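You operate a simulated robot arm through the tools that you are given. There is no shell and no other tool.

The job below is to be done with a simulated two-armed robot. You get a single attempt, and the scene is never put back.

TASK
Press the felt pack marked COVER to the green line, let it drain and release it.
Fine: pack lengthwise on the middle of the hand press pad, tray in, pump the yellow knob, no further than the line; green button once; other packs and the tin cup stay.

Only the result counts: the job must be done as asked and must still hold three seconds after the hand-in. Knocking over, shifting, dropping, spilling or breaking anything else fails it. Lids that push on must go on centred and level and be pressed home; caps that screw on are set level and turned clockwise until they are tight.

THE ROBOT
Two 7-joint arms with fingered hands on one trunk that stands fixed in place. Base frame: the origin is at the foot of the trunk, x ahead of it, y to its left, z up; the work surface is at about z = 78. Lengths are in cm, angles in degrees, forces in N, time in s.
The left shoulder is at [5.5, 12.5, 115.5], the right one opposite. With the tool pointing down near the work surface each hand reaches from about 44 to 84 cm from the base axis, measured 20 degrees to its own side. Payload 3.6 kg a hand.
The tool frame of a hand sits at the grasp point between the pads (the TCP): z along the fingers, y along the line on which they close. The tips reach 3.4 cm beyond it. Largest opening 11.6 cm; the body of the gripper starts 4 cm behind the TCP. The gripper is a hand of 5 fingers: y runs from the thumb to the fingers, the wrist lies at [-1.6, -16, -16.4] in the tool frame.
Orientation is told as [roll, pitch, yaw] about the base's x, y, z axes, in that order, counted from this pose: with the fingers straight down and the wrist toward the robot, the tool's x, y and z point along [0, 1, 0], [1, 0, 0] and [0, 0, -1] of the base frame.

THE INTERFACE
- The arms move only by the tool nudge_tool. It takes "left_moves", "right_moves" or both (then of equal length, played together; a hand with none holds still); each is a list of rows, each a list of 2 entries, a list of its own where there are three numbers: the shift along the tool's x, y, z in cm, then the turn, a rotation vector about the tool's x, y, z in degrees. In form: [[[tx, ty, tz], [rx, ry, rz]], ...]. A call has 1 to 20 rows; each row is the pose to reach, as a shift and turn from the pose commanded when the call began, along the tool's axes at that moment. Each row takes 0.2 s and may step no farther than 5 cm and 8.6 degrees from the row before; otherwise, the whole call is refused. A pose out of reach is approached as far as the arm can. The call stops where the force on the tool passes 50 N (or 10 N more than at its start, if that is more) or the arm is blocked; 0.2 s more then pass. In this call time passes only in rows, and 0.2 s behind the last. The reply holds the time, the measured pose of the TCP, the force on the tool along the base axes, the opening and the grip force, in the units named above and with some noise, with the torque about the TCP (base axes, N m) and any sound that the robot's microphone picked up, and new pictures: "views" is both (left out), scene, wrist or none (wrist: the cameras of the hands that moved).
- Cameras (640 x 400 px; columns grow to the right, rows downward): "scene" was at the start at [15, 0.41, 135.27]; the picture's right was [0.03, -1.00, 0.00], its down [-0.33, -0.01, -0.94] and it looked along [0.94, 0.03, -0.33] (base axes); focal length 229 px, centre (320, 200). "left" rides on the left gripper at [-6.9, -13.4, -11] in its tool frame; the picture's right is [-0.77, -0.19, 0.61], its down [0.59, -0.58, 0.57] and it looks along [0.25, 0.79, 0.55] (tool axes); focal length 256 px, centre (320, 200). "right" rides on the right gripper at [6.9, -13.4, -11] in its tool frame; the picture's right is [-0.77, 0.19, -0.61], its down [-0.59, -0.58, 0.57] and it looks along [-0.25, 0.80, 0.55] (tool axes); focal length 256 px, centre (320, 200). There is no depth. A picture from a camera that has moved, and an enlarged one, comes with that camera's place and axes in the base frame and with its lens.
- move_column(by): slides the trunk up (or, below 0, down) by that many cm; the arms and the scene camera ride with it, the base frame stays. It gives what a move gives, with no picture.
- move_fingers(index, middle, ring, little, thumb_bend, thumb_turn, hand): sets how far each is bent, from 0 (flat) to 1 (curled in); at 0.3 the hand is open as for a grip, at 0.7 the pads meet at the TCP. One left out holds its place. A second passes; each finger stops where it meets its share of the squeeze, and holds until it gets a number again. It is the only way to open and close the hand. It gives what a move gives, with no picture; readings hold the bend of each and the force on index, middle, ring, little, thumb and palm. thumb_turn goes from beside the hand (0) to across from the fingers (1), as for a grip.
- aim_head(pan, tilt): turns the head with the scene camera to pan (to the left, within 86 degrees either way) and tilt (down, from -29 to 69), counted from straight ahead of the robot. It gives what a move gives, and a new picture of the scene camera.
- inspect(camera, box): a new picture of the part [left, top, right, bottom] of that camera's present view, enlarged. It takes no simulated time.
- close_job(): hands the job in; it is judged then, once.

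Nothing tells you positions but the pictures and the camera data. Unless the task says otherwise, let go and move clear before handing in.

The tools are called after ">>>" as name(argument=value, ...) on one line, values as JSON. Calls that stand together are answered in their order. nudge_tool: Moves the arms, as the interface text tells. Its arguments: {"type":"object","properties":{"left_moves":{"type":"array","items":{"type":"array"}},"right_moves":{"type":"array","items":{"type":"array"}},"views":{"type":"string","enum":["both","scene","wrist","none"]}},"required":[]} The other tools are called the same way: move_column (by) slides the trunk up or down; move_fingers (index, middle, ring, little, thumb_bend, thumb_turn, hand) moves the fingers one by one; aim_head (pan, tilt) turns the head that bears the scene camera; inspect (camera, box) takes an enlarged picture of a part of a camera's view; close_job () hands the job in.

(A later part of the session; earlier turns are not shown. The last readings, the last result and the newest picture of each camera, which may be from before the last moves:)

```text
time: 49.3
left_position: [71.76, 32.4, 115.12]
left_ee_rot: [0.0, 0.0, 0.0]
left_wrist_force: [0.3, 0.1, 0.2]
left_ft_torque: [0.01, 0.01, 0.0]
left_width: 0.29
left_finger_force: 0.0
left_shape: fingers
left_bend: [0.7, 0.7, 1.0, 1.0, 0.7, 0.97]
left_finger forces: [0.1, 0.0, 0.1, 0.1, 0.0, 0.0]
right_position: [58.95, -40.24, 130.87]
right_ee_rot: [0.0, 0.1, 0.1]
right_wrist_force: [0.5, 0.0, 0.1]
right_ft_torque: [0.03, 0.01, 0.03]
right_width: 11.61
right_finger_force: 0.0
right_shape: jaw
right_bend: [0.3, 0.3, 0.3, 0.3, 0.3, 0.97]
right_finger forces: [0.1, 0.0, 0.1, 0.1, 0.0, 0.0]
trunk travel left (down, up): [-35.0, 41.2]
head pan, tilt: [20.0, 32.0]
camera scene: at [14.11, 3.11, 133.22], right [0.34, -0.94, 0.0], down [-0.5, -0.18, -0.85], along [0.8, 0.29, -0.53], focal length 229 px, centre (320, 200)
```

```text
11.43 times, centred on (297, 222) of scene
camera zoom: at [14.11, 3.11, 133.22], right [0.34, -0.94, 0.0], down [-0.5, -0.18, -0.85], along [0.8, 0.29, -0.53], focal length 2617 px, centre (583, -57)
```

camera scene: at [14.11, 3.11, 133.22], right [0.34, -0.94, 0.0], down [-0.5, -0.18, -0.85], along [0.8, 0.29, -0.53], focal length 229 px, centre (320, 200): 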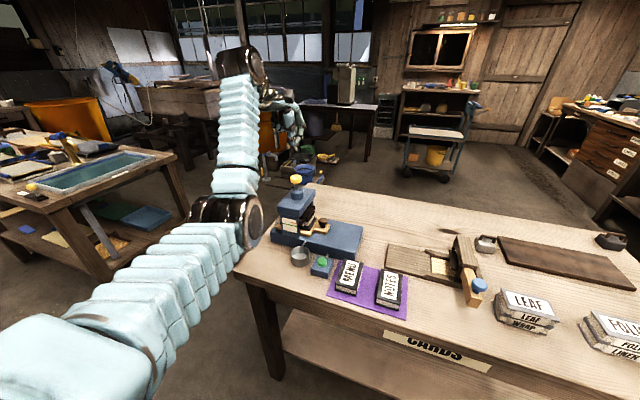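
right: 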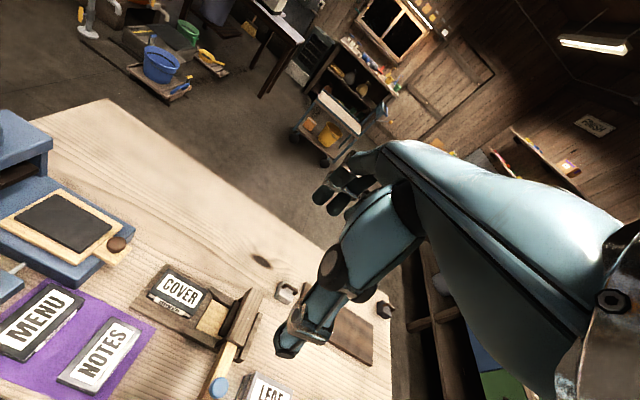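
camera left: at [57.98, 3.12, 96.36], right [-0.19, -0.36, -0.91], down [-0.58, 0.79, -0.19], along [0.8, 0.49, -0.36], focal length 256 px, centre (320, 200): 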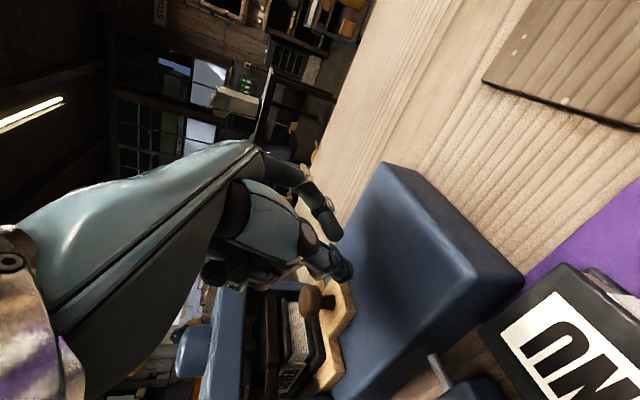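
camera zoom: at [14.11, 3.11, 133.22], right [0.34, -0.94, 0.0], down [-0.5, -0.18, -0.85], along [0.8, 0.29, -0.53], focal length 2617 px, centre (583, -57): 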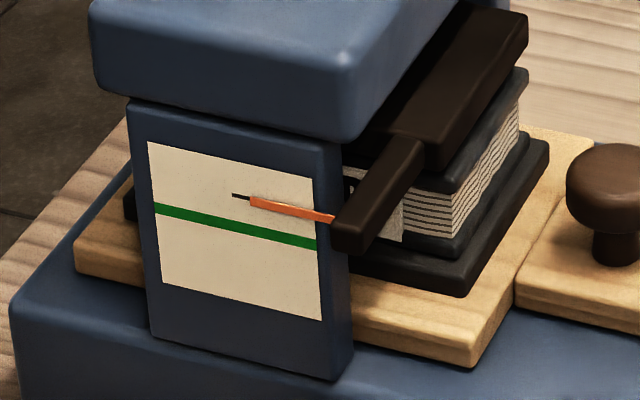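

The pointer is about 1 cm above the green line, parallel to it. I'll lower the closed fingertips to just above the yellow knob.

>>> nudge_tool(left_moves=[[[-0.1, 0.1, 3], [0, 0, 0]], [[-0.2, 0.15, 6], [0, 0, 0]], [[-0.2, 0.15, 8.5], [0, 0, 0]]], views="both")

>>> inspect(camera="left", box=[200, 130, 440, 390])

>>> inspect(camera="scene", box=[240, 120, 370, 250])

```text
time: 50.1
left_position: [72.04, 32.17, 106.49]
left_ee_rot: [0.0, 0.0, 0.0]
left_wrist_force: [-0.5, 0.3, -0.4]
left_ft_torque: [0.05, 0.04, 0.02]
left_width: 0.3
left_finger_force: 0.0
left_shape: fingers
left_bend: [0.7, 0.7, 1.0, 1.0, 0.7, 0.97]
left_finger forces: [0.0, 0.0, 0.1, 0.0, 0.1, 0.0]
right_position: [59.1, -40.12, 130.83]
right_ee_rot: [0.0, 0.2, 0.2]
right_wrist_force: [-0.2, -0.3, 0.0]
right_ft_torque: [-0.03, 0.02, 0.03]
right_width: 11.6
right_finger_force: 0.0
right_shape: jaw
right_bend: [0.3, 0.3, 0.3, 0.3, 0.3, 0.97]
right_finger forces: [0.0, 0.1, 0.0, 0.1, 0.0, 0.1]
trunk travel left (down, up): [-35.0, 41.2]
head pan, tilt: [20.0, 32.0]
camera scene: at [14.12, 3.15, 133.22], right [0.34, -0.94, 0.0], down [-0.5, -0.18, -0.85], along [0.8, 0.29, -0.53], focal length 229 px, centre (320, 200)
camera left: at [58.54, 25.27, 117.58], right [-0.19, -0.77, -0.61], down [-0.58, 0.59, -0.57], along [0.8, 0.25, -0.55], focal length 256 px, centre (320, 200)
```

scene: 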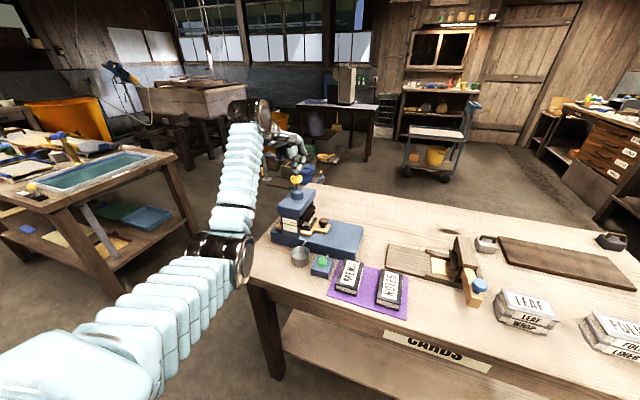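
left: 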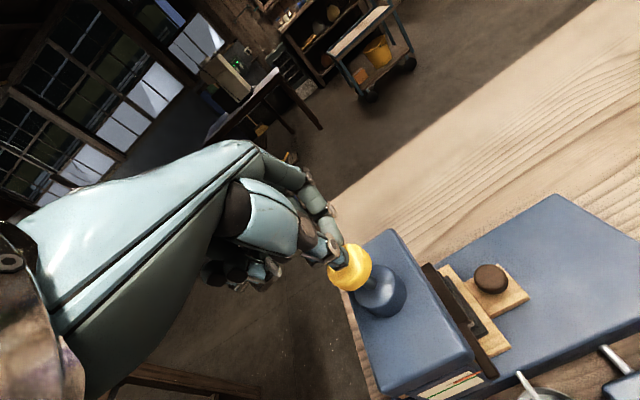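

```text
1.54 times, centred on (320, 260) of left
camera zoom: at [58.54, 25.27, 117.58], right [-0.19, -0.77, -0.61], down [-0.58, 0.59, -0.57], along [0.8, 0.25, -0.55], focal length 394 px, centre (320, 108)
```

zoom: 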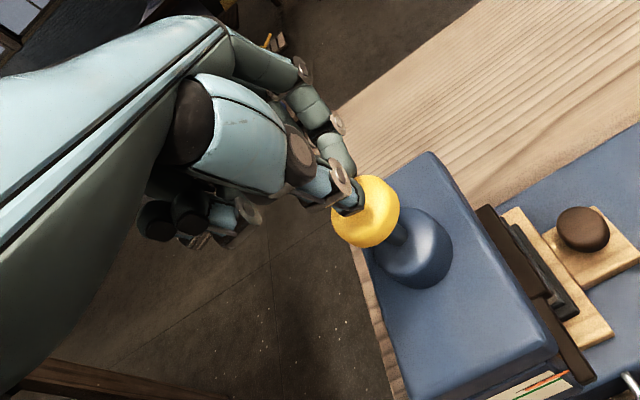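

```text
3.08 times, centred on (305, 185) of scene
camera zoom: at [14.12, 3.15, 133.22], right [0.34, -0.94, 0.0], down [-0.5, -0.18, -0.85], along [0.8, 0.29, -0.53], focal length 705 px, centre (366, 246)
```

zoom: 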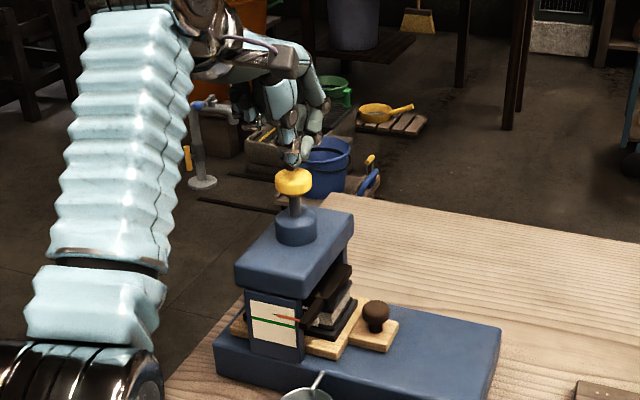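

The fingertips are centred above the knob. I'll press down slowly for the first part and look at the pointer.

>>> nudge_tool(left_moves=[[[0, 0, 0.4], [0, 0, 0]], [[0, 0, 0.8], [0, 0, 0]], [[0, 0, 1.2], [0, 0, 0]], [[0, 0, 1.5], [0, 0, 0]], [[0, 0, 1.8], [0, 0, 0]]], views="none")

>>> inspect(camera="scene", box=[272, 165, 342, 240])

```text
time: 51.3
left_position: [71.84, 32.27, 104.67]
left_ee_rot: [-0.1, 0.0, 0.0]
left_wrist_force: [1.3, 0.0, 2.5]
left_ft_torque: [-0.04, -0.05, 0.0]
left_width: 0.27
left_finger_force: 1.4
left_shape: fingers
left_bend: [0.7, 0.7, 1.0, 1.0, 0.7, 0.97]
left_finger forces: [2.4, 0.0, 0.0, 0.0, 0.0, 0.1]
right_position: [59.02, -40.07, 130.84]
right_ee_rot: [0.0, 0.0, 0.0]
right_wrist_force: [0.4, 0.0, 0.4]
right_ft_torque: [0.0, 0.01, -0.01]
right_width: 11.59
right_finger_force: 0.0
right_shape: jaw
right_bend: [0.3, 0.3, 0.3, 0.3, 0.3, 0.97]
right_finger forces: [0.0, 0.0, 0.0, 0.0, 0.0, 0.0]
trunk travel left (down, up): [-35.0, 41.2]
head pan, tilt: [20.0, 32.0]
```

```text
5.33 times, centred on (307, 202) of scene
camera zoom: at [14.09, 3.1, 133.23], right [0.34, -0.94, 0.0], down [-0.5, -0.18, -0.85], along [0.8, 0.29, -0.53], focal length 1221 px, centre (389, 187)
```

zoom: 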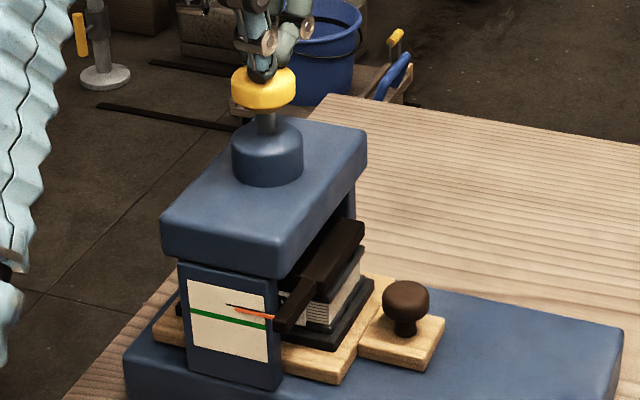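

Contact is made (2.5 N). I'll press a further 0.6 cm and check the pointer.

>>> nudge_tool(left_moves=[[[0, 0, 0.2], [0, 0, 0]], [[0, 0, 0.4], [0, 0, 0]], [[0, 0, 0.6], [0, 0, 0]]], views="none")

>>> inspect(camera="scene", box=[272, 205, 322, 240])

>>> inspect(camera="scene", box=[272, 165, 342, 240])

```text
time: 52.1
left_position: [71.85, 32.16, 104.15]
left_ee_rot: [0.1, 0.0, 0.0]
left_wrist_force: [0.1, -0.1, 2.8]
left_ft_torque: [-0.07, -0.06, 0.01]
left_width: 0.3
left_finger_force: 1.7
left_shape: fingers
left_bend: [0.7, 0.7, 1.0, 1.0, 0.7, 0.97]
left_finger forces: [3.5, 0.1, 0.1, 0.0, 0.1, 0.0]
right_position: [59.09, -40.09, 130.77]
right_ee_rot: [-0.1, -0.1, 0.0]
right_wrist_force: [0.1, 0.3, -0.1]
right_ft_torque: [-0.01, 0.02, -0.01]
right_width: 11.57
right_finger_force: 0.0
right_shape: jaw
right_bend: [0.3, 0.3, 0.3, 0.3, 0.3, 0.97]
right_finger forces: [0.0, 0.2, 0.1, 0.0, 0.1, 0.1]
trunk travel left (down, up): [-35.0, 41.2]
head pan, tilt: [20.0, 32.0]
```

```text
11.43 times, centred on (297, 222) of scene
camera zoom: at [14.08, 3.09, 133.23], right [0.34, -0.94, 0.0], down [-0.5, -0.18, -0.85], along [0.8, 0.29, -0.53], focal length 2617 px, centre (583, -57)
```

zoom: 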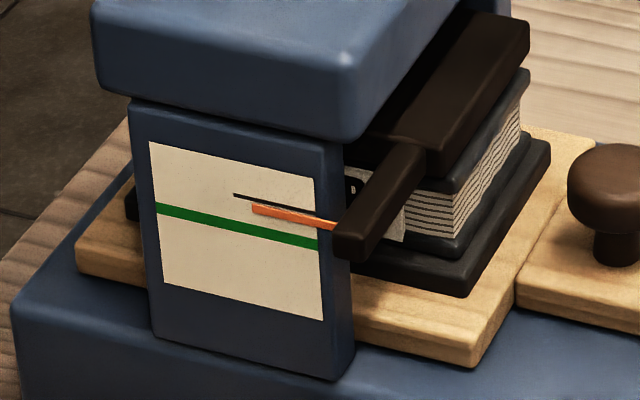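

```text
5.33 times, centred on (307, 202) of scene
camera zoom: at [14.08, 3.09, 133.23], right [0.34, -0.94, 0.0], down [-0.5, -0.18, -0.85], along [0.8, 0.29, -0.53], focal length 1221 px, centre (389, 187)
```

zoom: 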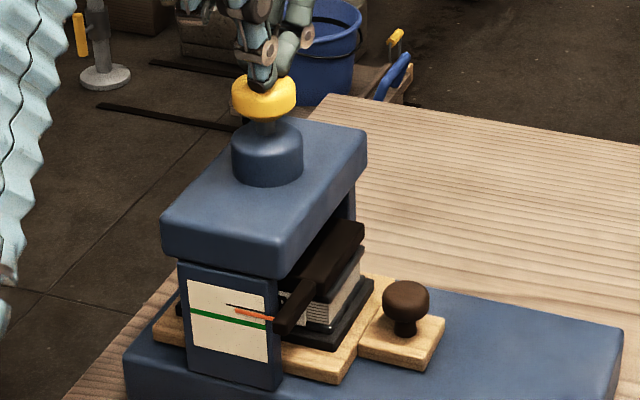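

The orange pointer has dropped a little (a dark start mark stays behind) and needs about three times that again. I'll continue the stroke in small steps.

>>> nudge_tool(left_moves=[[[0, 0, 0.2], [0, 0, 0]], [[0, 0, 0.4], [0, 0, 0]]], views="none")

>>> inspect(camera="scene", box=[272, 205, 322, 240])

>>> inspect(camera="scene", box=[272, 165, 342, 240])

```text
time: 52.7
left_position: [71.98, 32.15, 103.74]
left_ee_rot: [0.0, 0.0, 0.0]
left_wrist_force: [1.3, 0.4, 4.8]
left_ft_torque: [-0.03, -0.05, 0.04]
left_width: 0.3
left_finger_force: 1.7
left_shape: fingers
left_bend: [0.7, 0.7, 1.0, 1.0, 0.7, 0.97]
left_finger forces: [4.1, 0.0, 0.0, 0.0, 0.0, 0.0]
right_position: [58.99, -40.14, 130.69]
right_ee_rot: [-0.1, 0.0, 0.1]
right_wrist_force: [0.6, 0.7, -0.4]
right_ft_torque: [0.01, -0.01, 0.04]
right_width: 11.61
right_finger_force: 0.1
right_shape: jaw
right_bend: [0.3, 0.3, 0.3, 0.3, 0.3, 0.97]
right_finger forces: [0.1, 0.0, 0.0, 0.0, 0.0, 0.0]
trunk travel left (down, up): [-35.0, 41.2]
head pan, tilt: [20.0, 32.0]
```

```text
11.43 times, centred on (297, 222) of scene
camera zoom: at [14.07, 3.09, 133.23], right [0.34, -0.94, 0.0], down [-0.5, -0.18, -0.85], along [0.8, 0.29, -0.53], focal length 2617 px, centre (583, -57)
```

zoom: 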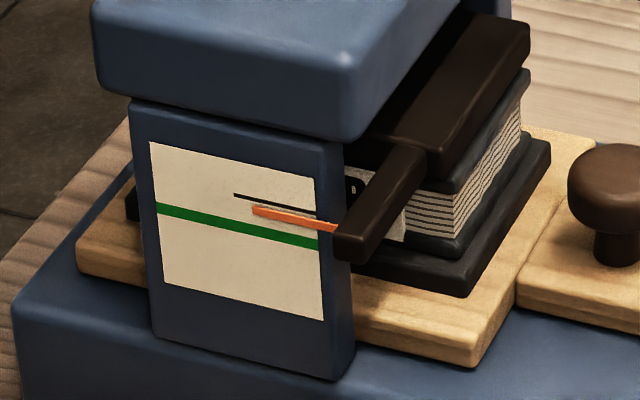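

```text
5.33 times, centred on (307, 202) of scene
camera zoom: at [14.07, 3.09, 133.23], right [0.34, -0.94, 0.0], down [-0.5, -0.18, -0.85], along [0.8, 0.29, -0.53], focal length 1221 px, centre (389, 187)
```

zoom: 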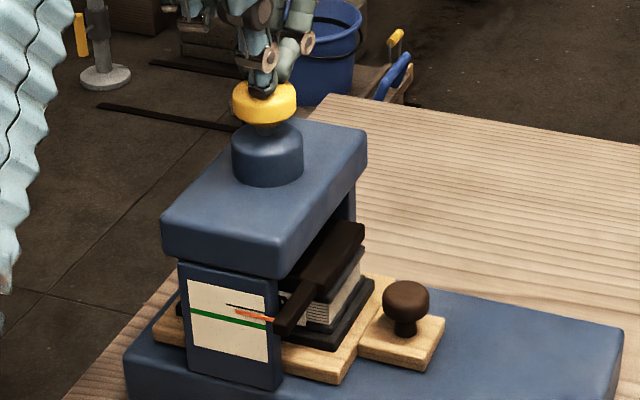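

Still about 20 px above the line. I'll finish this stroke down to the collar.

>>> nudge_tool(left_moves=[[[0, 0, 0.2], [0, 0, 0]], [[0, 0, 0.4], [0, 0, 0]]], views="none")

>>> inspect(camera="scene", box=[272, 205, 322, 240])

>>> inspect(camera="scene", box=[272, 165, 342, 240])

```text
time: 53.3
left_position: [71.91, 32.12, 103.44]
left_ee_rot: [0.0, 0.0, 0.0]
left_wrist_force: [2.2, 0.2, 4.5]
left_ft_torque: [-0.05, -0.08, 0.02]
left_width: 0.33
left_finger_force: 2.7
left_shape: fingers
left_bend: [0.7, 0.7, 1.0, 1.0, 0.7, 0.97]
left_finger forces: [4.8, 0.0, 0.0, 0.0, 0.2, 0.0]
right_position: [58.95, -40.19, 130.83]
right_ee_rot: [0.0, 0.0, 0.2]
right_wrist_force: [0.6, -0.1, 0.2]
right_ft_torque: [-0.02, -0.01, 0.0]
right_width: 11.58
right_finger_force: 0.1
right_shape: jaw
right_bend: [0.3, 0.3, 0.3, 0.3, 0.3, 0.97]
right_finger forces: [0.0, 0.0, 0.0, 0.0, 0.0, 0.0]
trunk travel left (down, up): [-35.0, 41.2]
head pan, tilt: [20.0, 32.0]
```

```text
11.43 times, centred on (297, 222) of scene
camera zoom: at [14.07, 3.11, 133.23], right [0.34, -0.94, 0.0], down [-0.5, -0.18, -0.85], along [0.8, 0.29, -0.53], focal length 2617 px, centre (583, -57)
```

zoom: 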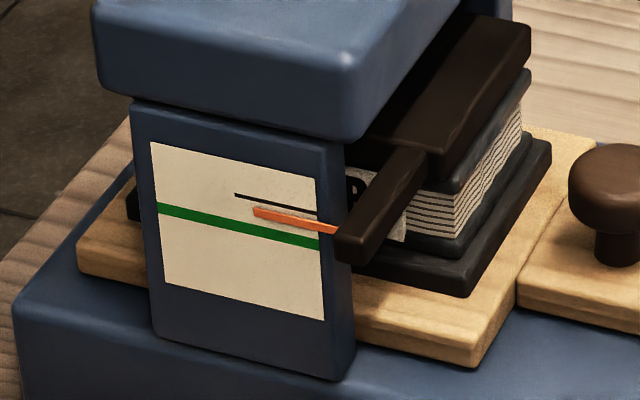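

```text
5.33 times, centred on (307, 202) of scene
camera zoom: at [14.07, 3.11, 133.23], right [0.34, -0.94, 0.0], down [-0.5, -0.18, -0.85], along [0.8, 0.29, -0.53], focal length 1221 px, centre (389, 187)
```

zoom: 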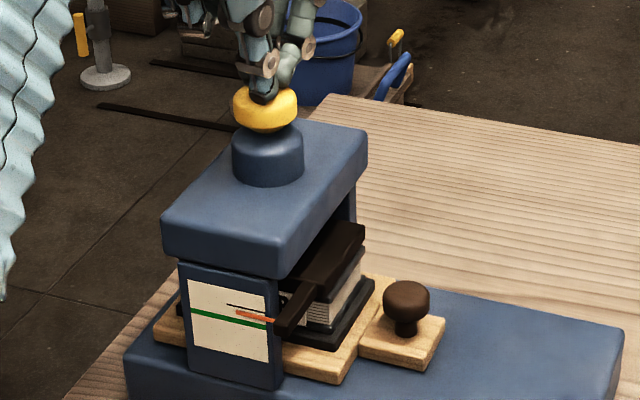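

The knob is nearly down on the collar. A little more finishes the stroke.

>>> nudge_tool(left_moves=[[[0, 0, 0.15], [0, 0, 0]], [[0, 0, 0.3], [0, 0, 0]]], views="none")

>>> inspect(camera="scene", box=[272, 205, 322, 240])

```text
time: 53.9
left_position: [71.98, 32.25, 103.33]
left_ee_rot: [0.0, -0.1, 0.1]
left_wrist_force: [1.6, -0.1, 7.9]
left_ft_torque: [-0.04, -0.09, 0.09]
left_width: 0.3
left_finger_force: 4.1
left_shape: fingers
left_bend: [0.7, 0.7, 1.0, 1.0, 0.7, 0.97]
left_finger forces: [7.0, 0.0, 0.0, 0.1, 0.8, 0.1]
right_position: [58.92, -40.11, 130.77]
right_ee_rot: [-0.1, 0.0, 0.0]
right_wrist_force: [0.4, -0.3, -0.3]
right_ft_torque: [0.0, -0.02, 0.0]
right_width: 11.59
right_finger_force: 0.1
right_shape: jaw
right_bend: [0.3, 0.3, 0.3, 0.3, 0.3, 0.97]
right_finger forces: [0.0, 0.0, 0.0, 0.0, 0.0, 0.0]
trunk travel left (down, up): [-35.0, 41.2]
head pan, tilt: [20.0, 32.0]
```

```text
11.43 times, centred on (297, 222) of scene
camera zoom: at [14.04, 3.08, 133.24], right [0.34, -0.94, 0.0], down [-0.5, -0.18, -0.85], along [0.8, 0.29, -0.53], focal length 2617 px, centre (583, -57)
```

zoom: 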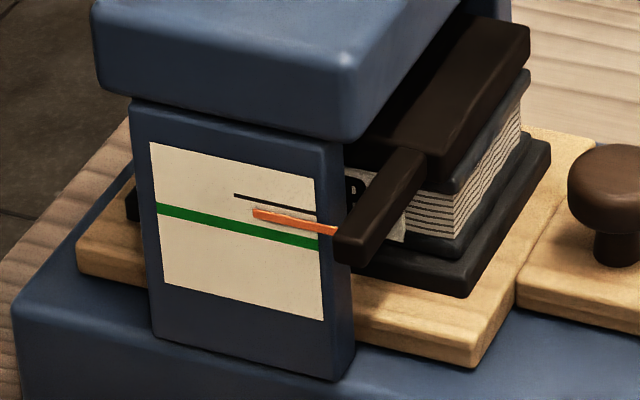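

The stroke bottomed out (8 N) and the pointer has moved about a third of the way. I'll lift to let the knob return and see whether the pointer holds.

>>> nudge_tool(left_moves=[[[0, 0, -0.5], [0, 0, 0]], [[0, 0, -1.0], [0, 0, 0]], [[0, 0, -1.5], [0, 0, 0]], [[0, 0, -2.1], [0, 0, 0]]], views="none")

>>> inspect(camera="scene", box=[272, 205, 322, 240])

>>> inspect(camera="scene", box=[272, 165, 342, 240])

```text
time: 54.9
left_position: [71.94, 32.13, 105.12]
left_ee_rot: [0.0, 0.1, 0.0]
left_wrist_force: [0.1, -0.9, 1.6]
left_ft_torque: [-0.05, 0.0, -0.01]
left_width: 0.26
left_finger_force: 0.8
left_shape: fingers
left_bend: [0.7, 0.7, 1.0, 1.0, 0.7, 0.97]
left_finger forces: [1.7, 0.0, 0.0, 0.0, 0.0, 0.0]
right_position: [59.03, -40.02, 130.78]
right_ee_rot: [0.0, 0.1, -0.1]
right_wrist_force: [-0.5, 0.4, 0.9]
right_ft_torque: [0.01, 0.02, -0.01]
right_width: 11.58
right_finger_force: 0.0
right_shape: jaw
right_bend: [0.3, 0.3, 0.3, 0.3, 0.3, 0.97]
right_finger forces: [0.0, 0.1, 0.0, 0.1, 0.1, 0.0]
trunk travel left (down, up): [-35.0, 41.2]
head pan, tilt: [20.0, 32.0]
```

```text
11.43 times, centred on (297, 222) of scene
camera zoom: at [14.08, 3.1, 133.22], right [0.34, -0.94, 0.0], down [-0.5, -0.18, -0.85], along [0.8, 0.29, -0.53], focal length 2617 px, centre (583, -57)
```

zoom: 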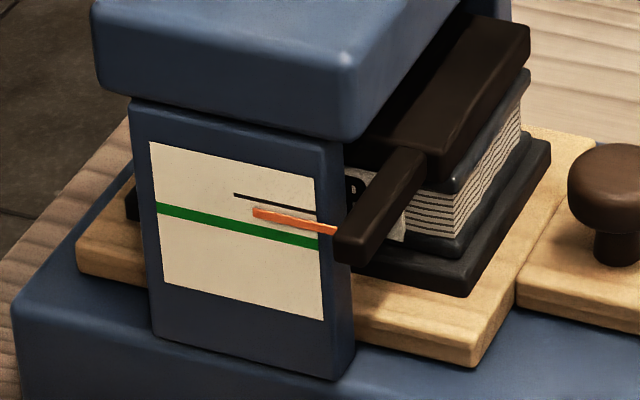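

```text
5.33 times, centred on (307, 202) of scene
camera zoom: at [14.08, 3.1, 133.22], right [0.34, -0.94, 0.0], down [-0.5, -0.18, -0.85], along [0.8, 0.29, -0.53], focal length 1221 px, centre (389, 187)
```

zoom: 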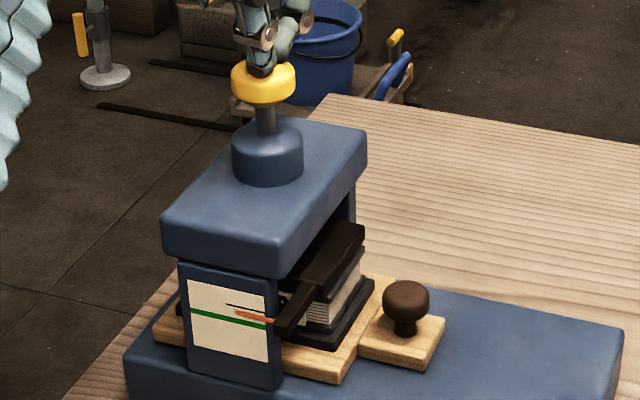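

The knob returned and the pointer held. I'll lift clear to complete the return, then do the second stroke slowly.

>>> nudge_tool(left_moves=[[[0, 0, -0.5], [0, 0, 0]], [[0, 0, -1.0], [0, 0, 0]], [[0, 0, -0.6], [0, 0, 0]], [[0, 0, -0.2], [0, 0, 0]], [[0, 0, 0.2], [0, 0, 0]], [[0, 0, 0.6], [0, 0, 0]], [[0, 0, 0.9], [0, 0, 0]]], views="none")

>>> inspect(camera="scene", box=[272, 205, 322, 240])

>>> inspect(camera="scene", box=[272, 165, 342, 240])

```text
time: 56.5
left_position: [71.97, 32.24, 104.36]
left_ee_rot: [0.0, -0.1, 0.0]
left_wrist_force: [0.8, 0.8, 3.7]
left_ft_torque: [-0.02, -0.07, -0.01]
left_width: 0.27
left_finger_force: 1.9
left_shape: fingers
left_bend: [0.7, 0.7, 1.0, 1.0, 0.7, 0.97]
left_finger forces: [3.2, 0.1, 0.0, 0.0, 0.0, 0.1]
right_position: [58.91, -40.16, 130.84]
right_ee_rot: [0.0, 0.0, 0.0]
right_wrist_force: [0.4, 0.2, 0.5]
right_ft_torque: [0.0, -0.01, 0.01]
right_width: 11.61
right_finger_force: 0.0
right_shape: jaw
right_bend: [0.3, 0.3, 0.3, 0.3, 0.3, 0.97]
right_finger forces: [0.0, 0.0, 0.0, 0.0, 0.0, 0.1]
trunk travel left (down, up): [-35.0, 41.2]
head pan, tilt: [20.0, 32.0]
```

```text
11.43 times, centred on (297, 222) of scene
camera zoom: at [14.08, 3.1, 133.23], right [0.34, -0.94, 0.0], down [-0.5, -0.18, -0.85], along [0.8, 0.29, -0.53], focal length 2617 px, centre (583, -57)
```

zoom: 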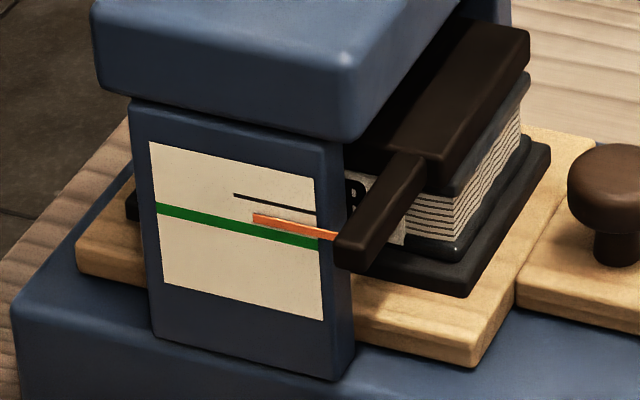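

```text
5.33 times, centred on (307, 202) of scene
camera zoom: at [14.08, 3.1, 133.23], right [0.34, -0.94, 0.0], down [-0.5, -0.18, -0.85], along [0.8, 0.29, -0.53], focal length 1221 px, centre (389, 187)
```

zoom: 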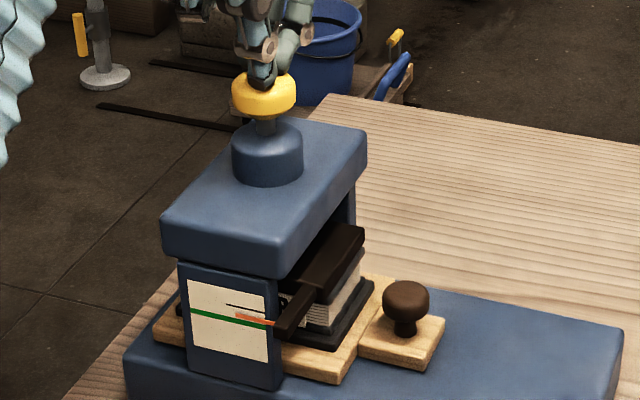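

The pointer is now well over half way (about 11 px of gap left). Continuing with very small steps.

>>> nudge_tool(left_moves=[[[0, 0, 0.15], [0, 0, 0]], [[0, 0, 0.3], [0, 0, 0]]], views="none")

>>> inspect(camera="scene", box=[280, 215, 306, 233])

```text
time: 57.1
left_position: [71.93, 32.22, 103.99]
left_ee_rot: [0.0, 0.1, 0.0]
left_wrist_force: [0.7, -0.3, 3.5]
left_ft_torque: [-0.03, -0.04, 0.03]
left_width: 0.26
left_finger_force: 1.9
left_shape: fingers
left_bend: [0.7, 0.7, 1.0, 1.0, 0.7, 0.97]
left_finger forces: [3.8, 0.1, 0.0, 0.1, 0.1, 0.0]
right_position: [59.09, -40.14, 130.86]
right_ee_rot: [-0.1, 0.0, 0.0]
right_wrist_force: [-0.7, 0.3, 0.1]
right_ft_torque: [-0.01, -0.02, -0.03]
right_width: 11.58
right_finger_force: 0.0
right_shape: jaw
right_bend: [0.3, 0.3, 0.3, 0.3, 0.3, 0.97]
right_finger forces: [0.0, 0.0, 0.0, 0.1, 0.0, 0.0]
trunk travel left (down, up): [-35.0, 41.2]
head pan, tilt: [20.0, 32.0]
```

```text
16.00 times, centred on (293, 224) of scene
camera zoom: at [14.08, 3.11, 133.23], right [0.34, -0.94, 0.0], down [-0.5, -0.18, -0.85], along [0.8, 0.29, -0.53], focal length 3664 px, centre (752, -184)
```

zoom: 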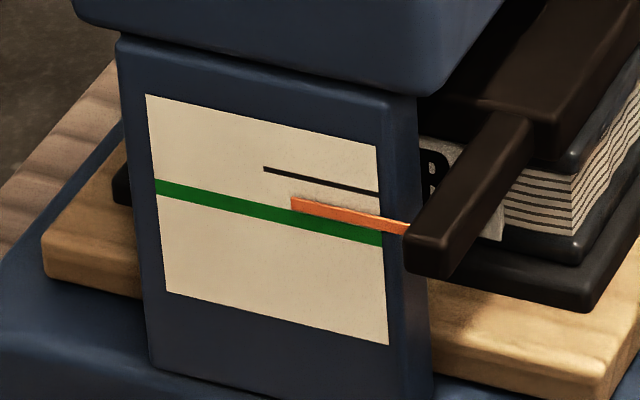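

Because the pointer stands slightly proud of the plate, looking down at it makes it appear lower than it is. To judge "no further than the line" properly I want a level view. I'll lift both hands well clear, then lower the trunk by 30 cm so the head camera looks nearly level.

>>> nudge_tool(left_moves=[[[0, 0, -1], [0, 0, 0]], [[0, 0, -3], [0, 0, 0]], [[0, 0, -7.5], [0, 0, 0]], [[0, 0, -12], [0, 0, 0]], [[0, 0, -16.5], [0, 0, 0]], [[0, 0, -21], [0, 0, 0]], [[0, 0, -25.5], [0, 0, 0]], [[0, 0, -30], [0, 0, 0]], [[0, 0, -34], [0, 0, 0]]], right_moves=[[[0, 0, -1], [0, 0, 0]], [[0, 0, -3], [0, 0, 0]], [[0, 0, -5], [0, 0, 0]], [[0, 0, -7], [0, 0, 0]], [[0, 0, -9], [0, 0, 0]], [[0, 0, -11], [0, 0, 0]], [[0, 0, -12], [0, 0, 0]], [[0, 0, -13], [0, 0, 0]], [[0, 0, -14], [0, 0, 0]]], views="scene")

>>> inspect(camera="scene", box=[280, 215, 306, 233])

```text
time: 59.1
left_position: [70.47, 32.39, 136.01]
left_ee_rot: [0.0, 0.1, 0.0]
left_wrist_force: [-0.1, 0.5, 0.9]
left_ft_torque: [-0.03, 0.02, 0.02]
left_width: 0.28
left_finger_force: 0.1
left_shape: fingers
left_bend: [0.7, 0.7, 1.0, 1.0, 0.7, 0.97]
left_finger forces: [0.0, 0.0, 0.0, 0.1, 0.1, 0.0]
left hand out of reach, approached as far as the arm can: row 9
right_position: [58.88, -39.85, 144.87]
right_ee_rot: [-0.2, 0.0, -0.1]
right_wrist_force: [0.7, 1.6, 0.6]
right_ft_torque: [-0.03, -0.01, -0.01]
right_width: 11.59
right_finger_force: 0.2
right_shape: jaw
right_bend: [0.3, 0.3, 0.3, 0.3, 0.3, 0.97]
right_finger forces: [0.1, 0.0, 0.0, 0.0, 0.1, 0.0]
trunk travel left (down, up): [-35.0, 41.2]
head pan, tilt: [20.0, 32.0]
camera scene: at [14.02, 3.29, 133.22], right [0.34, -0.94, 0.0], down [-0.5, -0.18, -0.85], along [0.8, 0.29, -0.53], focal length 229 px, centre (320, 200)
```

scene: 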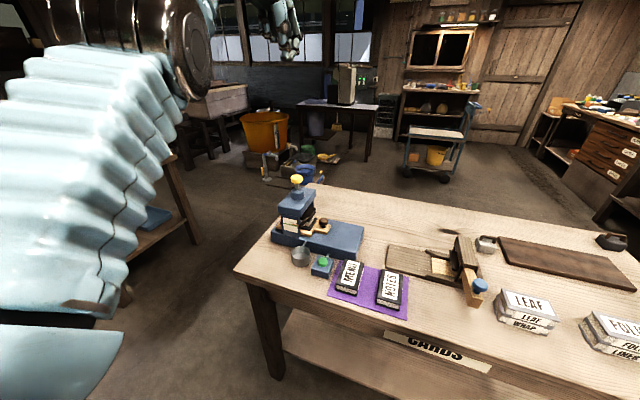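

```text
16.00 times, centred on (293, 224) of scene
camera zoom: at [14.02, 3.29, 133.22], right [0.34, -0.94, 0.0], down [-0.5, -0.18, -0.85], along [0.8, 0.29, -0.53], focal length 3664 px, centre (752, -184)
```

zoom: 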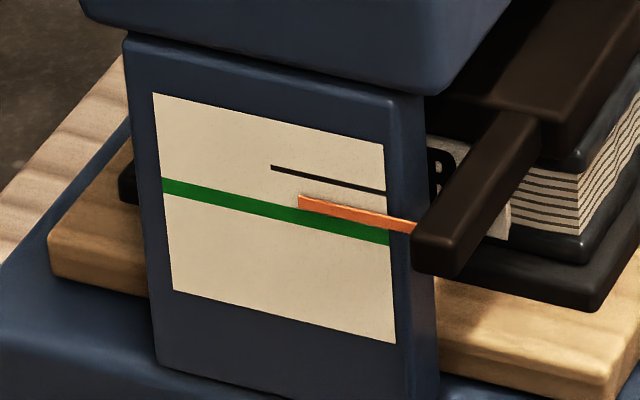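

The hand is high enough. Lowering the trunk 27 cm leaves the left fingertips about 3–4 cm above the knob and brings the camera to about z = 106.

>>> move_column(by=-27)

>>> aim_head(pan=27, tilt=15)

```text
time: 61.4
left_position: [76.83, 32.77, 111.66]
left_ee_rot: [-5.1, -7.9, 0.6]
left_wrist_force: [-2.2, -23.5, -9.8]
left_ft_torque: [1.14, -0.25, 0.81]
left_width: 0.26
left_finger_force: 0.1
left_shape: fingers
left_bend: [0.7, 0.7, 1.0, 1.0, 0.7, 0.97]
left_finger forces: [0.0, 0.0, 0.0, 0.0, 0.1, 0.0]
right_position: [62.5, -40.79, 121.38]
right_ee_rot: [2.2, -9.3, -0.6]
right_wrist_force: [1.8, 9.8, -9.8]
right_ft_torque: [-0.39, -0.02, -0.26]
right_width: 11.61
right_finger_force: 0.2
right_shape: jaw
right_bend: [0.3, 0.3, 0.3, 0.3, 0.3, 0.97]
right_finger forces: [0.0, 0.1, 0.0, 0.1, 0.0, 0.0]
trunk travel left (down, up): [-9.6, 66.6]
head pan, tilt: [20.0, 32.0]
stopped: the arm was blocked; the commanded pose is now the measured one
```

```text
time: 62.2
left_position: [70.97, 34.42, 114.65]
left_ee_rot: [-7.0, -10.4, 2.6]
left_wrist_force: [0.4, -0.3, -0.5]
left_ft_torque: [0.01, -0.03, -0.02]
left_width: 0.24
left_finger_force: 0.0
left_shape: fingers
left_bend: [0.7, 0.7, 1.0, 1.0, 0.7, 0.97]
left_finger forces: [0.0, 0.0, 0.0, 0.0, 0.0, 0.0]
right_position: [55.49, -42.33, 123.68]
right_ee_rot: [5.0, -13.2, -2.3]
right_wrist_force: [-0.3, -0.5, 0.6]
right_ft_torque: [-0.02, 0.02, 0.03]
right_width: 11.6
right_finger_force: 0.0
right_shape: jaw
right_bend: [0.3, 0.3, 0.3, 0.3, 0.3, 0.97]
right_finger forces: [0.0, 0.0, 0.0, 0.0, 0.1, 0.0]
trunk travel left (down, up): [-9.6, 66.6]
head pan, tilt: [27.0, 15.0]
camera scene: at [35.4, 4.27, 108.02], right [0.45, -0.89, -0.04], down [-0.31, -0.12, -0.94], along [0.83, 0.44, -0.33], focal length 229 px, centre (320, 200)
```

scene: 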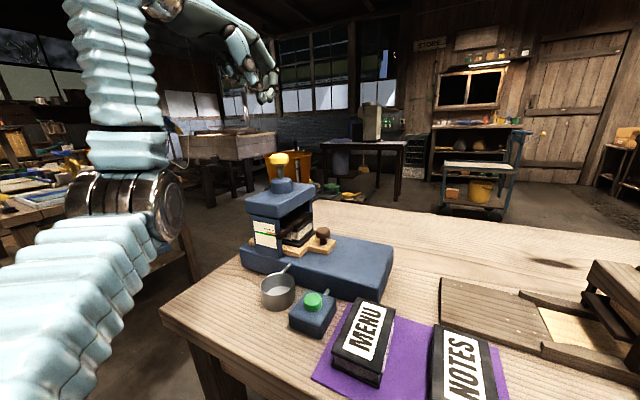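

The trunk stopped early because something was blocked, and the body appears to have leaned forward. I must check that nothing on the table has moved before doing anything else.

>>> inspect(camera="scene", box=[220, 140, 420, 340])

>>> inspect(camera="scene", box=[0, 0, 640, 400])

>>> inspect(camera="left", box=[0, 0, 640, 400])

>>> inspect(camera="right", box=[0, 0, 640, 400])

```text
2.00 times, centred on (320, 240) of scene
camera zoom: at [35.4, 4.27, 108.02], right [0.45, -0.89, -0.04], down [-0.31, -0.12, -0.94], along [0.83, 0.44, -0.33], focal length 458 px, centre (320, 120)
```

zoom: 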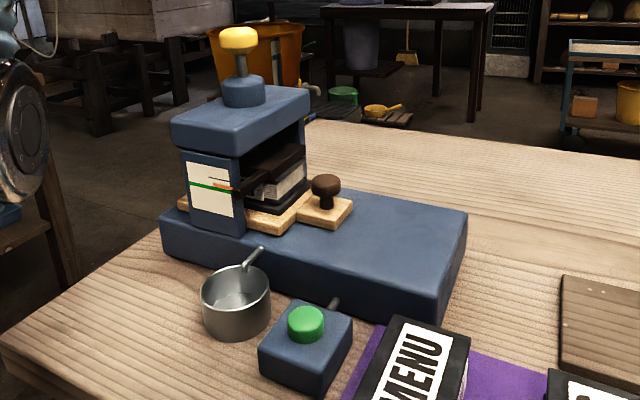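

```text
1.00 times, centred on (320, 200) of scene (not enlarged: the box is as wide or as high as the picture)
camera zoom: at [35.4, 4.27, 108.02], right [0.45, -0.89, -0.04], down [-0.31, -0.12, -0.94], along [0.83, 0.44, -0.33], focal length 229 px, centre (320, 200)
```

zoom: 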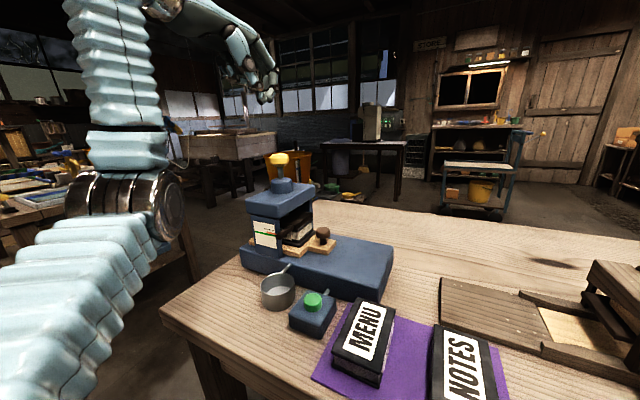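

```text
1.00 times, centred on (320, 200) of left (not enlarged: the box is as wide or as high as the picture)
camera zoom: at [55.96, 28.29, 123.85], right [-0.05, -0.84, -0.54], down [-0.47, 0.5, -0.73], along [0.88, 0.22, -0.42], focal length 256 px, centre (320, 200)
```

zoom: 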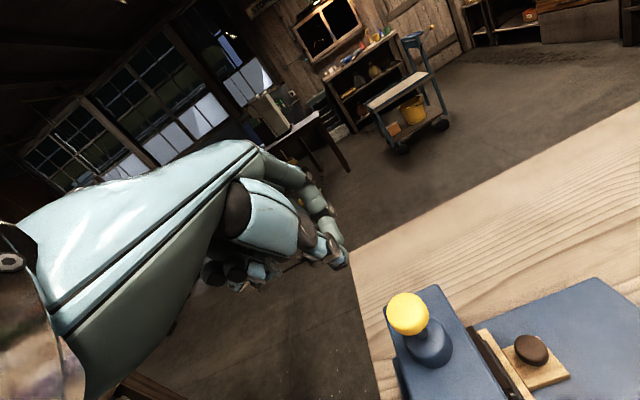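

```text
1.00 times, centred on (320, 200) of right (not enlarged: the box is as wide or as high as the picture)
camera zoom: at [40.08, -35.72, 132.04], right [0.02, -0.82, 0.57], down [-0.44, -0.52, -0.73], along [0.9, -0.23, -0.38], focal length 256 px, centre (320, 200)
```

zoom: 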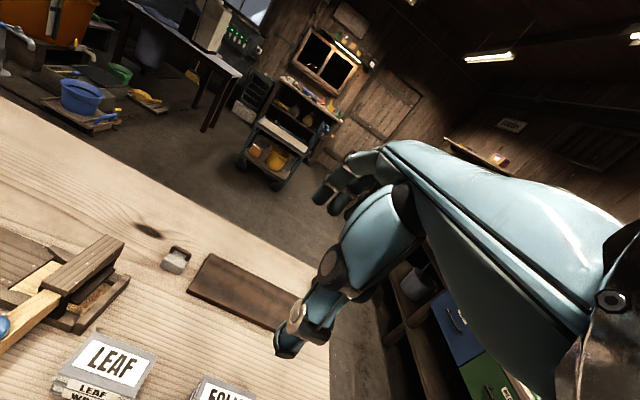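

Nothing on the table has moved: the knob, button and cup compute to the same places as before. Before restoring the trunk I'll take a close look at the gauge from this nearer, lower viewpoint.

>>> inspect(camera="scene", box=[245, 212, 297, 250])

>>> inspect(camera="scene", box=[255, 255, 345, 345])

```text
10.53 times, centred on (271, 231) of scene
camera zoom: at [35.4, 4.27, 108.02], right [0.45, -0.89, -0.04], down [-0.31, -0.12, -0.94], along [0.83, 0.44, -0.33], focal length 2411 px, centre (836, -126)
```

zoom: 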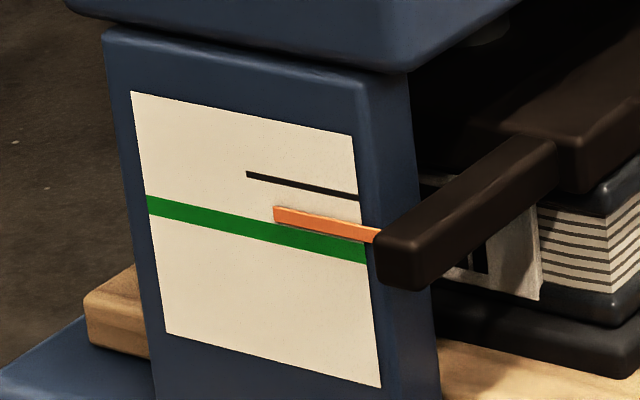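

```text
4.44 times, centred on (300, 300) of scene
camera zoom: at [35.4, 4.27, 108.02], right [0.45, -0.89, -0.04], down [-0.31, -0.12, -0.94], along [0.83, 0.44, -0.33], focal length 1018 px, centre (409, -244)
```

zoom: 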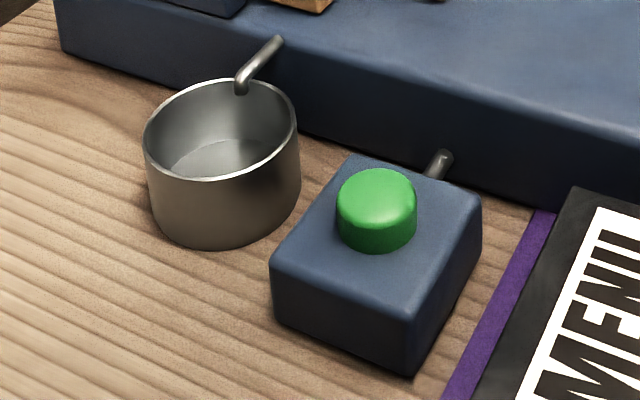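

From this nearer view the pointer is at roughly half of the travel between the start mark and the green line, so more pumping is needed. First I'll bring the trunk back up to its original height.

>>> move_column(by=25.4)

>>> aim_head(pan=20, tilt=32)

```text
time: 62.5
left_position: [62.84, 34.87, 121.66]
left_ee_rot: [-9.2, -23.3, 2.9]
left_wrist_force: [0.1, 2.4, 2.2]
left_ft_torque: [-0.05, 0.03, -0.13]
left_width: 0.26
left_finger_force: 0.1
left_shape: fingers
left_bend: [0.7, 0.7, 1.0, 1.0, 0.7, 0.97]
left_finger forces: [0.0, 0.0, 0.0, 0.0, 0.0, 0.2]
right_position: [48.82, -41.36, 128.32]
right_ee_rot: [4.2, -25.0, -2.2]
right_wrist_force: [-1.2, 0.7, 1.7]
right_ft_torque: [-0.04, -0.09, -0.03]
right_width: 11.61
right_finger_force: 0.1
right_shape: jaw
right_bend: [0.3, 0.3, 0.3, 0.3, 0.3, 0.97]
right_finger forces: [0.1, 0.1, 0.0, 0.1, 0.0, 0.0]
trunk travel left (down, up): [-9.8, 66.4]
head pan, tilt: [27.0, 15.0]
stopped: the arm was blocked; the commanded pose is now the measured one
```

```text
time: 63.3
left_position: [61.38, 34.32, 117.83]
left_ee_rot: [-5.3, -12.2, 2.3]
left_wrist_force: [0.7, -0.7, 0.4]
left_ft_torque: [0.04, 0.04, -0.05]
left_width: 0.27
left_finger_force: 0.1
left_shape: fingers
left_bend: [0.7, 0.7, 1.0, 1.0, 0.7, 0.97]
left_finger forces: [0.0, 0.0, 0.1, 0.0, 0.1, 0.0]
right_position: [45.82, -41.58, 126.27]
right_ee_rot: [3.5, -15.2, -1.4]
right_wrist_force: [1.3, 1.0, 0.6]
right_ft_torque: [-0.05, 0.06, -0.01]
right_width: 11.61
right_finger_force: 0.1
right_shape: jaw
right_bend: [0.3, 0.3, 0.3, 0.3, 0.3, 0.97]
right_finger forces: [0.1, 0.1, 0.0, 0.1, 0.0, 0.0]
trunk travel left (down, up): [-9.8, 66.4]
head pan, tilt: [20.0, 32.0]
camera scene: at [26.68, 3.16, 106.73], right [0.34, -0.94, 0.0], down [-0.5, -0.18, -0.85], along [0.79, 0.29, -0.53], focal length 229 px, centre (320, 200)
```

scene: 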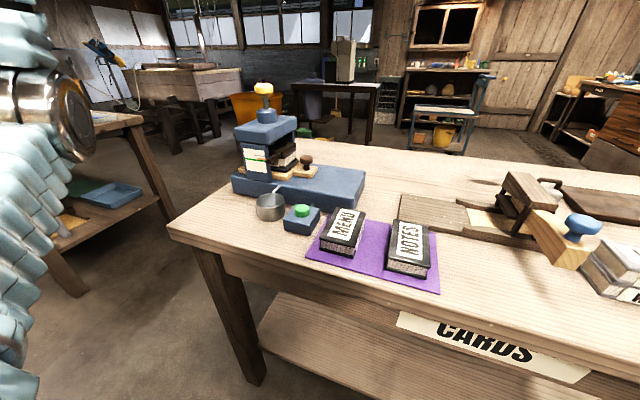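

The trunk move was blocked again almost at once, though the body now looks upright. I'll let it settle and re-read the state before anything else.

>>> aim_head(pan=20, tilt=32)

>>> aim_head(pan=60, tilt=40)

```text
time: 63.9
left_position: [62.68, 34.11, 118.36]
left_ee_rot: [-5.4, -14.0, 2.2]
left_wrist_force: [-0.8, 0.0, -0.3]
left_ft_torque: [0.01, -0.04, 0.08]
left_width: 0.24
left_finger_force: 0.0
left_shape: fingers
left_bend: [0.7, 0.7, 1.0, 1.0, 0.7, 0.97]
left_finger forces: [0.0, 0.0, 0.0, 0.1, 0.0, 0.0]
right_position: [47.39, -41.63, 126.52]
right_ee_rot: [3.8, -17.1, -1.5]
right_wrist_force: [-1.2, 0.3, -0.1]
right_ft_torque: [0.02, -0.03, -0.02]
right_width: 11.59
right_finger_force: 0.1
right_shape: jaw
right_bend: [0.3, 0.3, 0.3, 0.3, 0.3, 0.97]
right_finger forces: [0.0, 0.0, 0.0, 0.0, 0.0, 0.0]
trunk travel left (down, up): [-9.8, 66.4]
head pan, tilt: [20.0, 32.0]
camera scene: at [30.94, 3.16, 106.21], right [0.34, -0.94, -0.02], down [-0.54, -0.18, -0.82], along [0.77, 0.29, -0.57], focal length 229 px, centre (320, 200)
```

scene: 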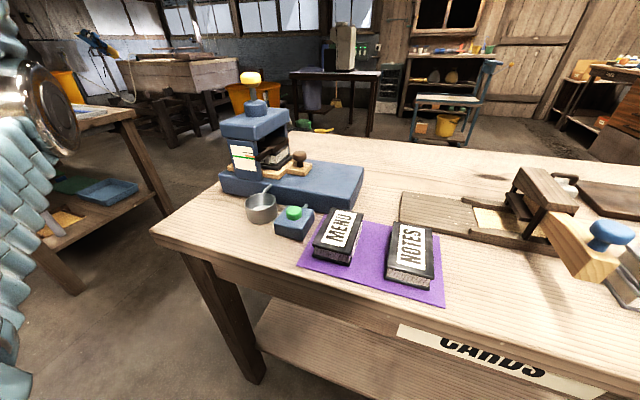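

```text
time: 65.0
left_position: [60.27, 33.97, 119.09]
left_ee_rot: [-5.4, -14.3, 2.1]
left_wrist_force: [-0.8, 0.3, 0.4]
left_ft_torque: [-0.02, 0.01, -0.02]
left_width: 0.27
left_finger_force: 0.1
left_shape: fingers
left_bend: [0.7, 0.7, 1.0, 1.0, 0.7, 0.97]
left_finger forces: [0.0, 0.0, 0.1, 0.0, 0.0, 0.0]
right_position: [44.77, -41.68, 126.95]
right_ee_rot: [3.5, -16.9, -1.6]
right_wrist_force: [0.0, 0.1, -0.7]
right_ft_torque: [0.03, 0.01, 0.04]
right_width: 11.62
right_finger_force: 0.0
right_shape: jaw
right_bend: [0.3, 0.3, 0.3, 0.3, 0.3, 0.97]
right_finger forces: [0.0, 0.0, 0.0, 0.1, 0.0, 0.1]
trunk travel left (down, up): [-9.8, 66.4]
head pan, tilt: [60.0, 40.0]
camera scene: at [21.54, 7.41, 105.71], right [0.87, -0.5, 0.0], down [-0.32, -0.56, -0.77], along [0.38, 0.66, -0.64], focal length 229 px, centre (320, 200)
```

scene: 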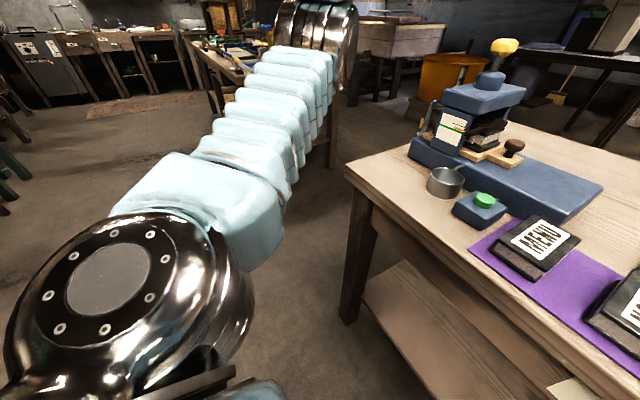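

The body is still swaying after the sudden stop. I'll wait for it to settle, and look at the rest of the table meanwhile.

>>> aim_head(pan=20, tilt=32)

>>> aim_head(pan=0, tilt=32)

>>> aim_head(pan=-20, tilt=32)

```text
time: 66.1
left_position: [61.18, 33.97, 119.17]
left_ee_rot: [-5.5, -15.0, 2.0]
left_wrist_force: [-0.3, 0.4, 0.5]
left_ft_torque: [-0.04, -0.01, -0.01]
left_width: 0.25
left_finger_force: 0.1
left_shape: fingers
left_bend: [0.7, 0.7, 1.0, 1.0, 0.7, 0.97]
left_finger forces: [0.0, 0.0, 0.0, 0.0, 0.0, 0.1]
right_position: [45.76, -41.5, 126.95]
right_ee_rot: [3.5, -17.5, -1.6]
right_wrist_force: [1.0, 0.4, -0.1]
right_ft_torque: [0.01, 0.0, -0.01]
right_width: 11.61
right_finger_force: 0.1
right_shape: jaw
right_bend: [0.3, 0.3, 0.3, 0.3, 0.3, 0.97]
right_finger forces: [0.1, 0.0, 0.1, 0.0, 0.0, 0.0]
trunk travel left (down, up): [-9.8, 66.4]
head pan, tilt: [20.0, 32.0]
camera scene: at [27.23, 3.12, 106.7], right [0.34, -0.94, 0.0], down [-0.51, -0.18, -0.84], along [0.79, 0.29, -0.54], focal length 229 px, centre (320, 200)
```

scene: 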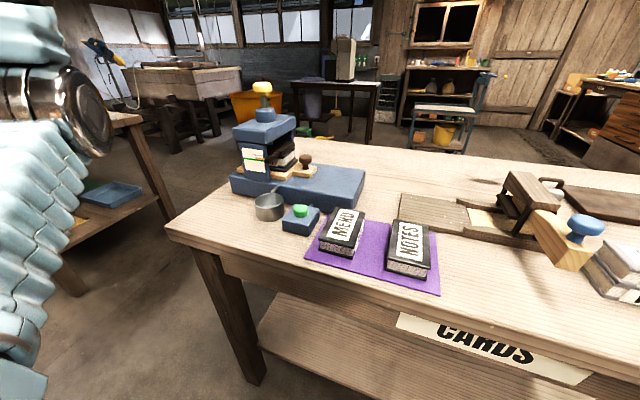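

```text
time: 66.9
left_position: [61.77, 34.02, 118.36]
left_ee_rot: [-5.5, -13.5, 2.2]
left_wrist_force: [0.0, -0.8, 0.5]
left_ft_torque: [0.0, 0.0, 0.02]
left_width: 0.25
left_finger_force: 0.1
left_shape: fingers
left_bend: [0.7, 0.7, 1.0, 1.0, 0.7, 0.97]
left_finger forces: [0.0, 0.1, 0.0, 0.0, 0.0, 0.0]
right_position: [46.27, -41.58, 126.48]
right_ee_rot: [3.4, -16.0, -1.5]
right_wrist_force: [0.0, -0.5, -0.5]
right_ft_torque: [0.0, -0.02, 0.03]
right_width: 11.61
right_finger_force: 0.0
right_shape: jaw
right_bend: [0.3, 0.3, 0.3, 0.3, 0.3, 0.97]
right_finger forces: [0.0, 0.0, 0.1, 0.1, 0.1, 0.1]
trunk travel left (down, up): [-9.8, 66.4]
head pan, tilt: [0.0, 32.0]
camera scene: at [27.35, 0.06, 106.75], right [0.0, -1.0, 0.0], down [-0.54, 0.0, -0.84], along [0.84, 0.0, -0.54], focal length 229 px, centre (320, 200)
```

scene: 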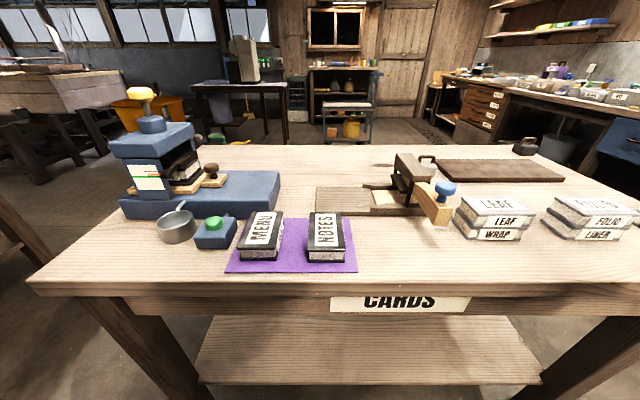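

```text
time: 67.7
left_position: [61.06, 34.04, 118.43]
left_ee_rot: [-5.4, -13.5, 2.2]
left_wrist_force: [0.6, 0.4, -0.8]
left_ft_torque: [-0.02, 0.02, -0.04]
left_width: 0.24
left_finger_force: 0.1
left_shape: fingers
left_bend: [0.7, 0.7, 1.0, 1.0, 0.7, 0.97]
left_finger forces: [0.0, 0.0, 0.1, 0.0, 0.1, 0.1]
right_position: [45.72, -41.61, 126.34]
right_ee_rot: [3.4, -16.0, -1.6]
right_wrist_force: [0.3, -0.6, 0.9]
right_ft_torque: [0.0, 0.04, 0.02]
right_width: 11.61
right_finger_force: 0.1
right_shape: jaw
right_bend: [0.3, 0.3, 0.3, 0.3, 0.3, 0.97]
right_finger forces: [0.0, 0.1, 0.1, 0.0, 0.0, 0.1]
trunk travel left (down, up): [-9.8, 66.4]
head pan, tilt: [-20.0, 32.0]
camera scene: at [26.04, -3.0, 106.84], right [-0.34, -0.94, 0.0], down [-0.5, 0.18, -0.85], along [0.8, -0.29, -0.53], focal length 229 px, centre (320, 200)
```

scene: 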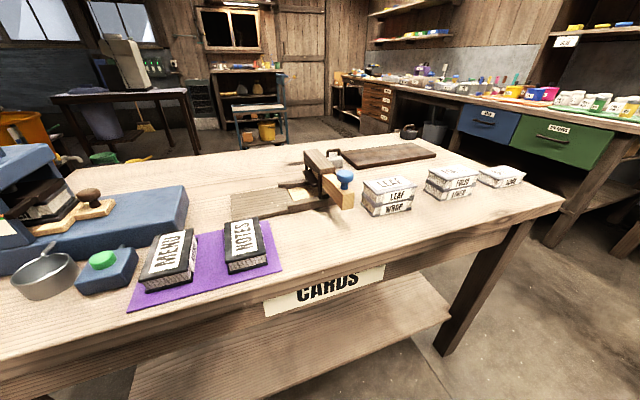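

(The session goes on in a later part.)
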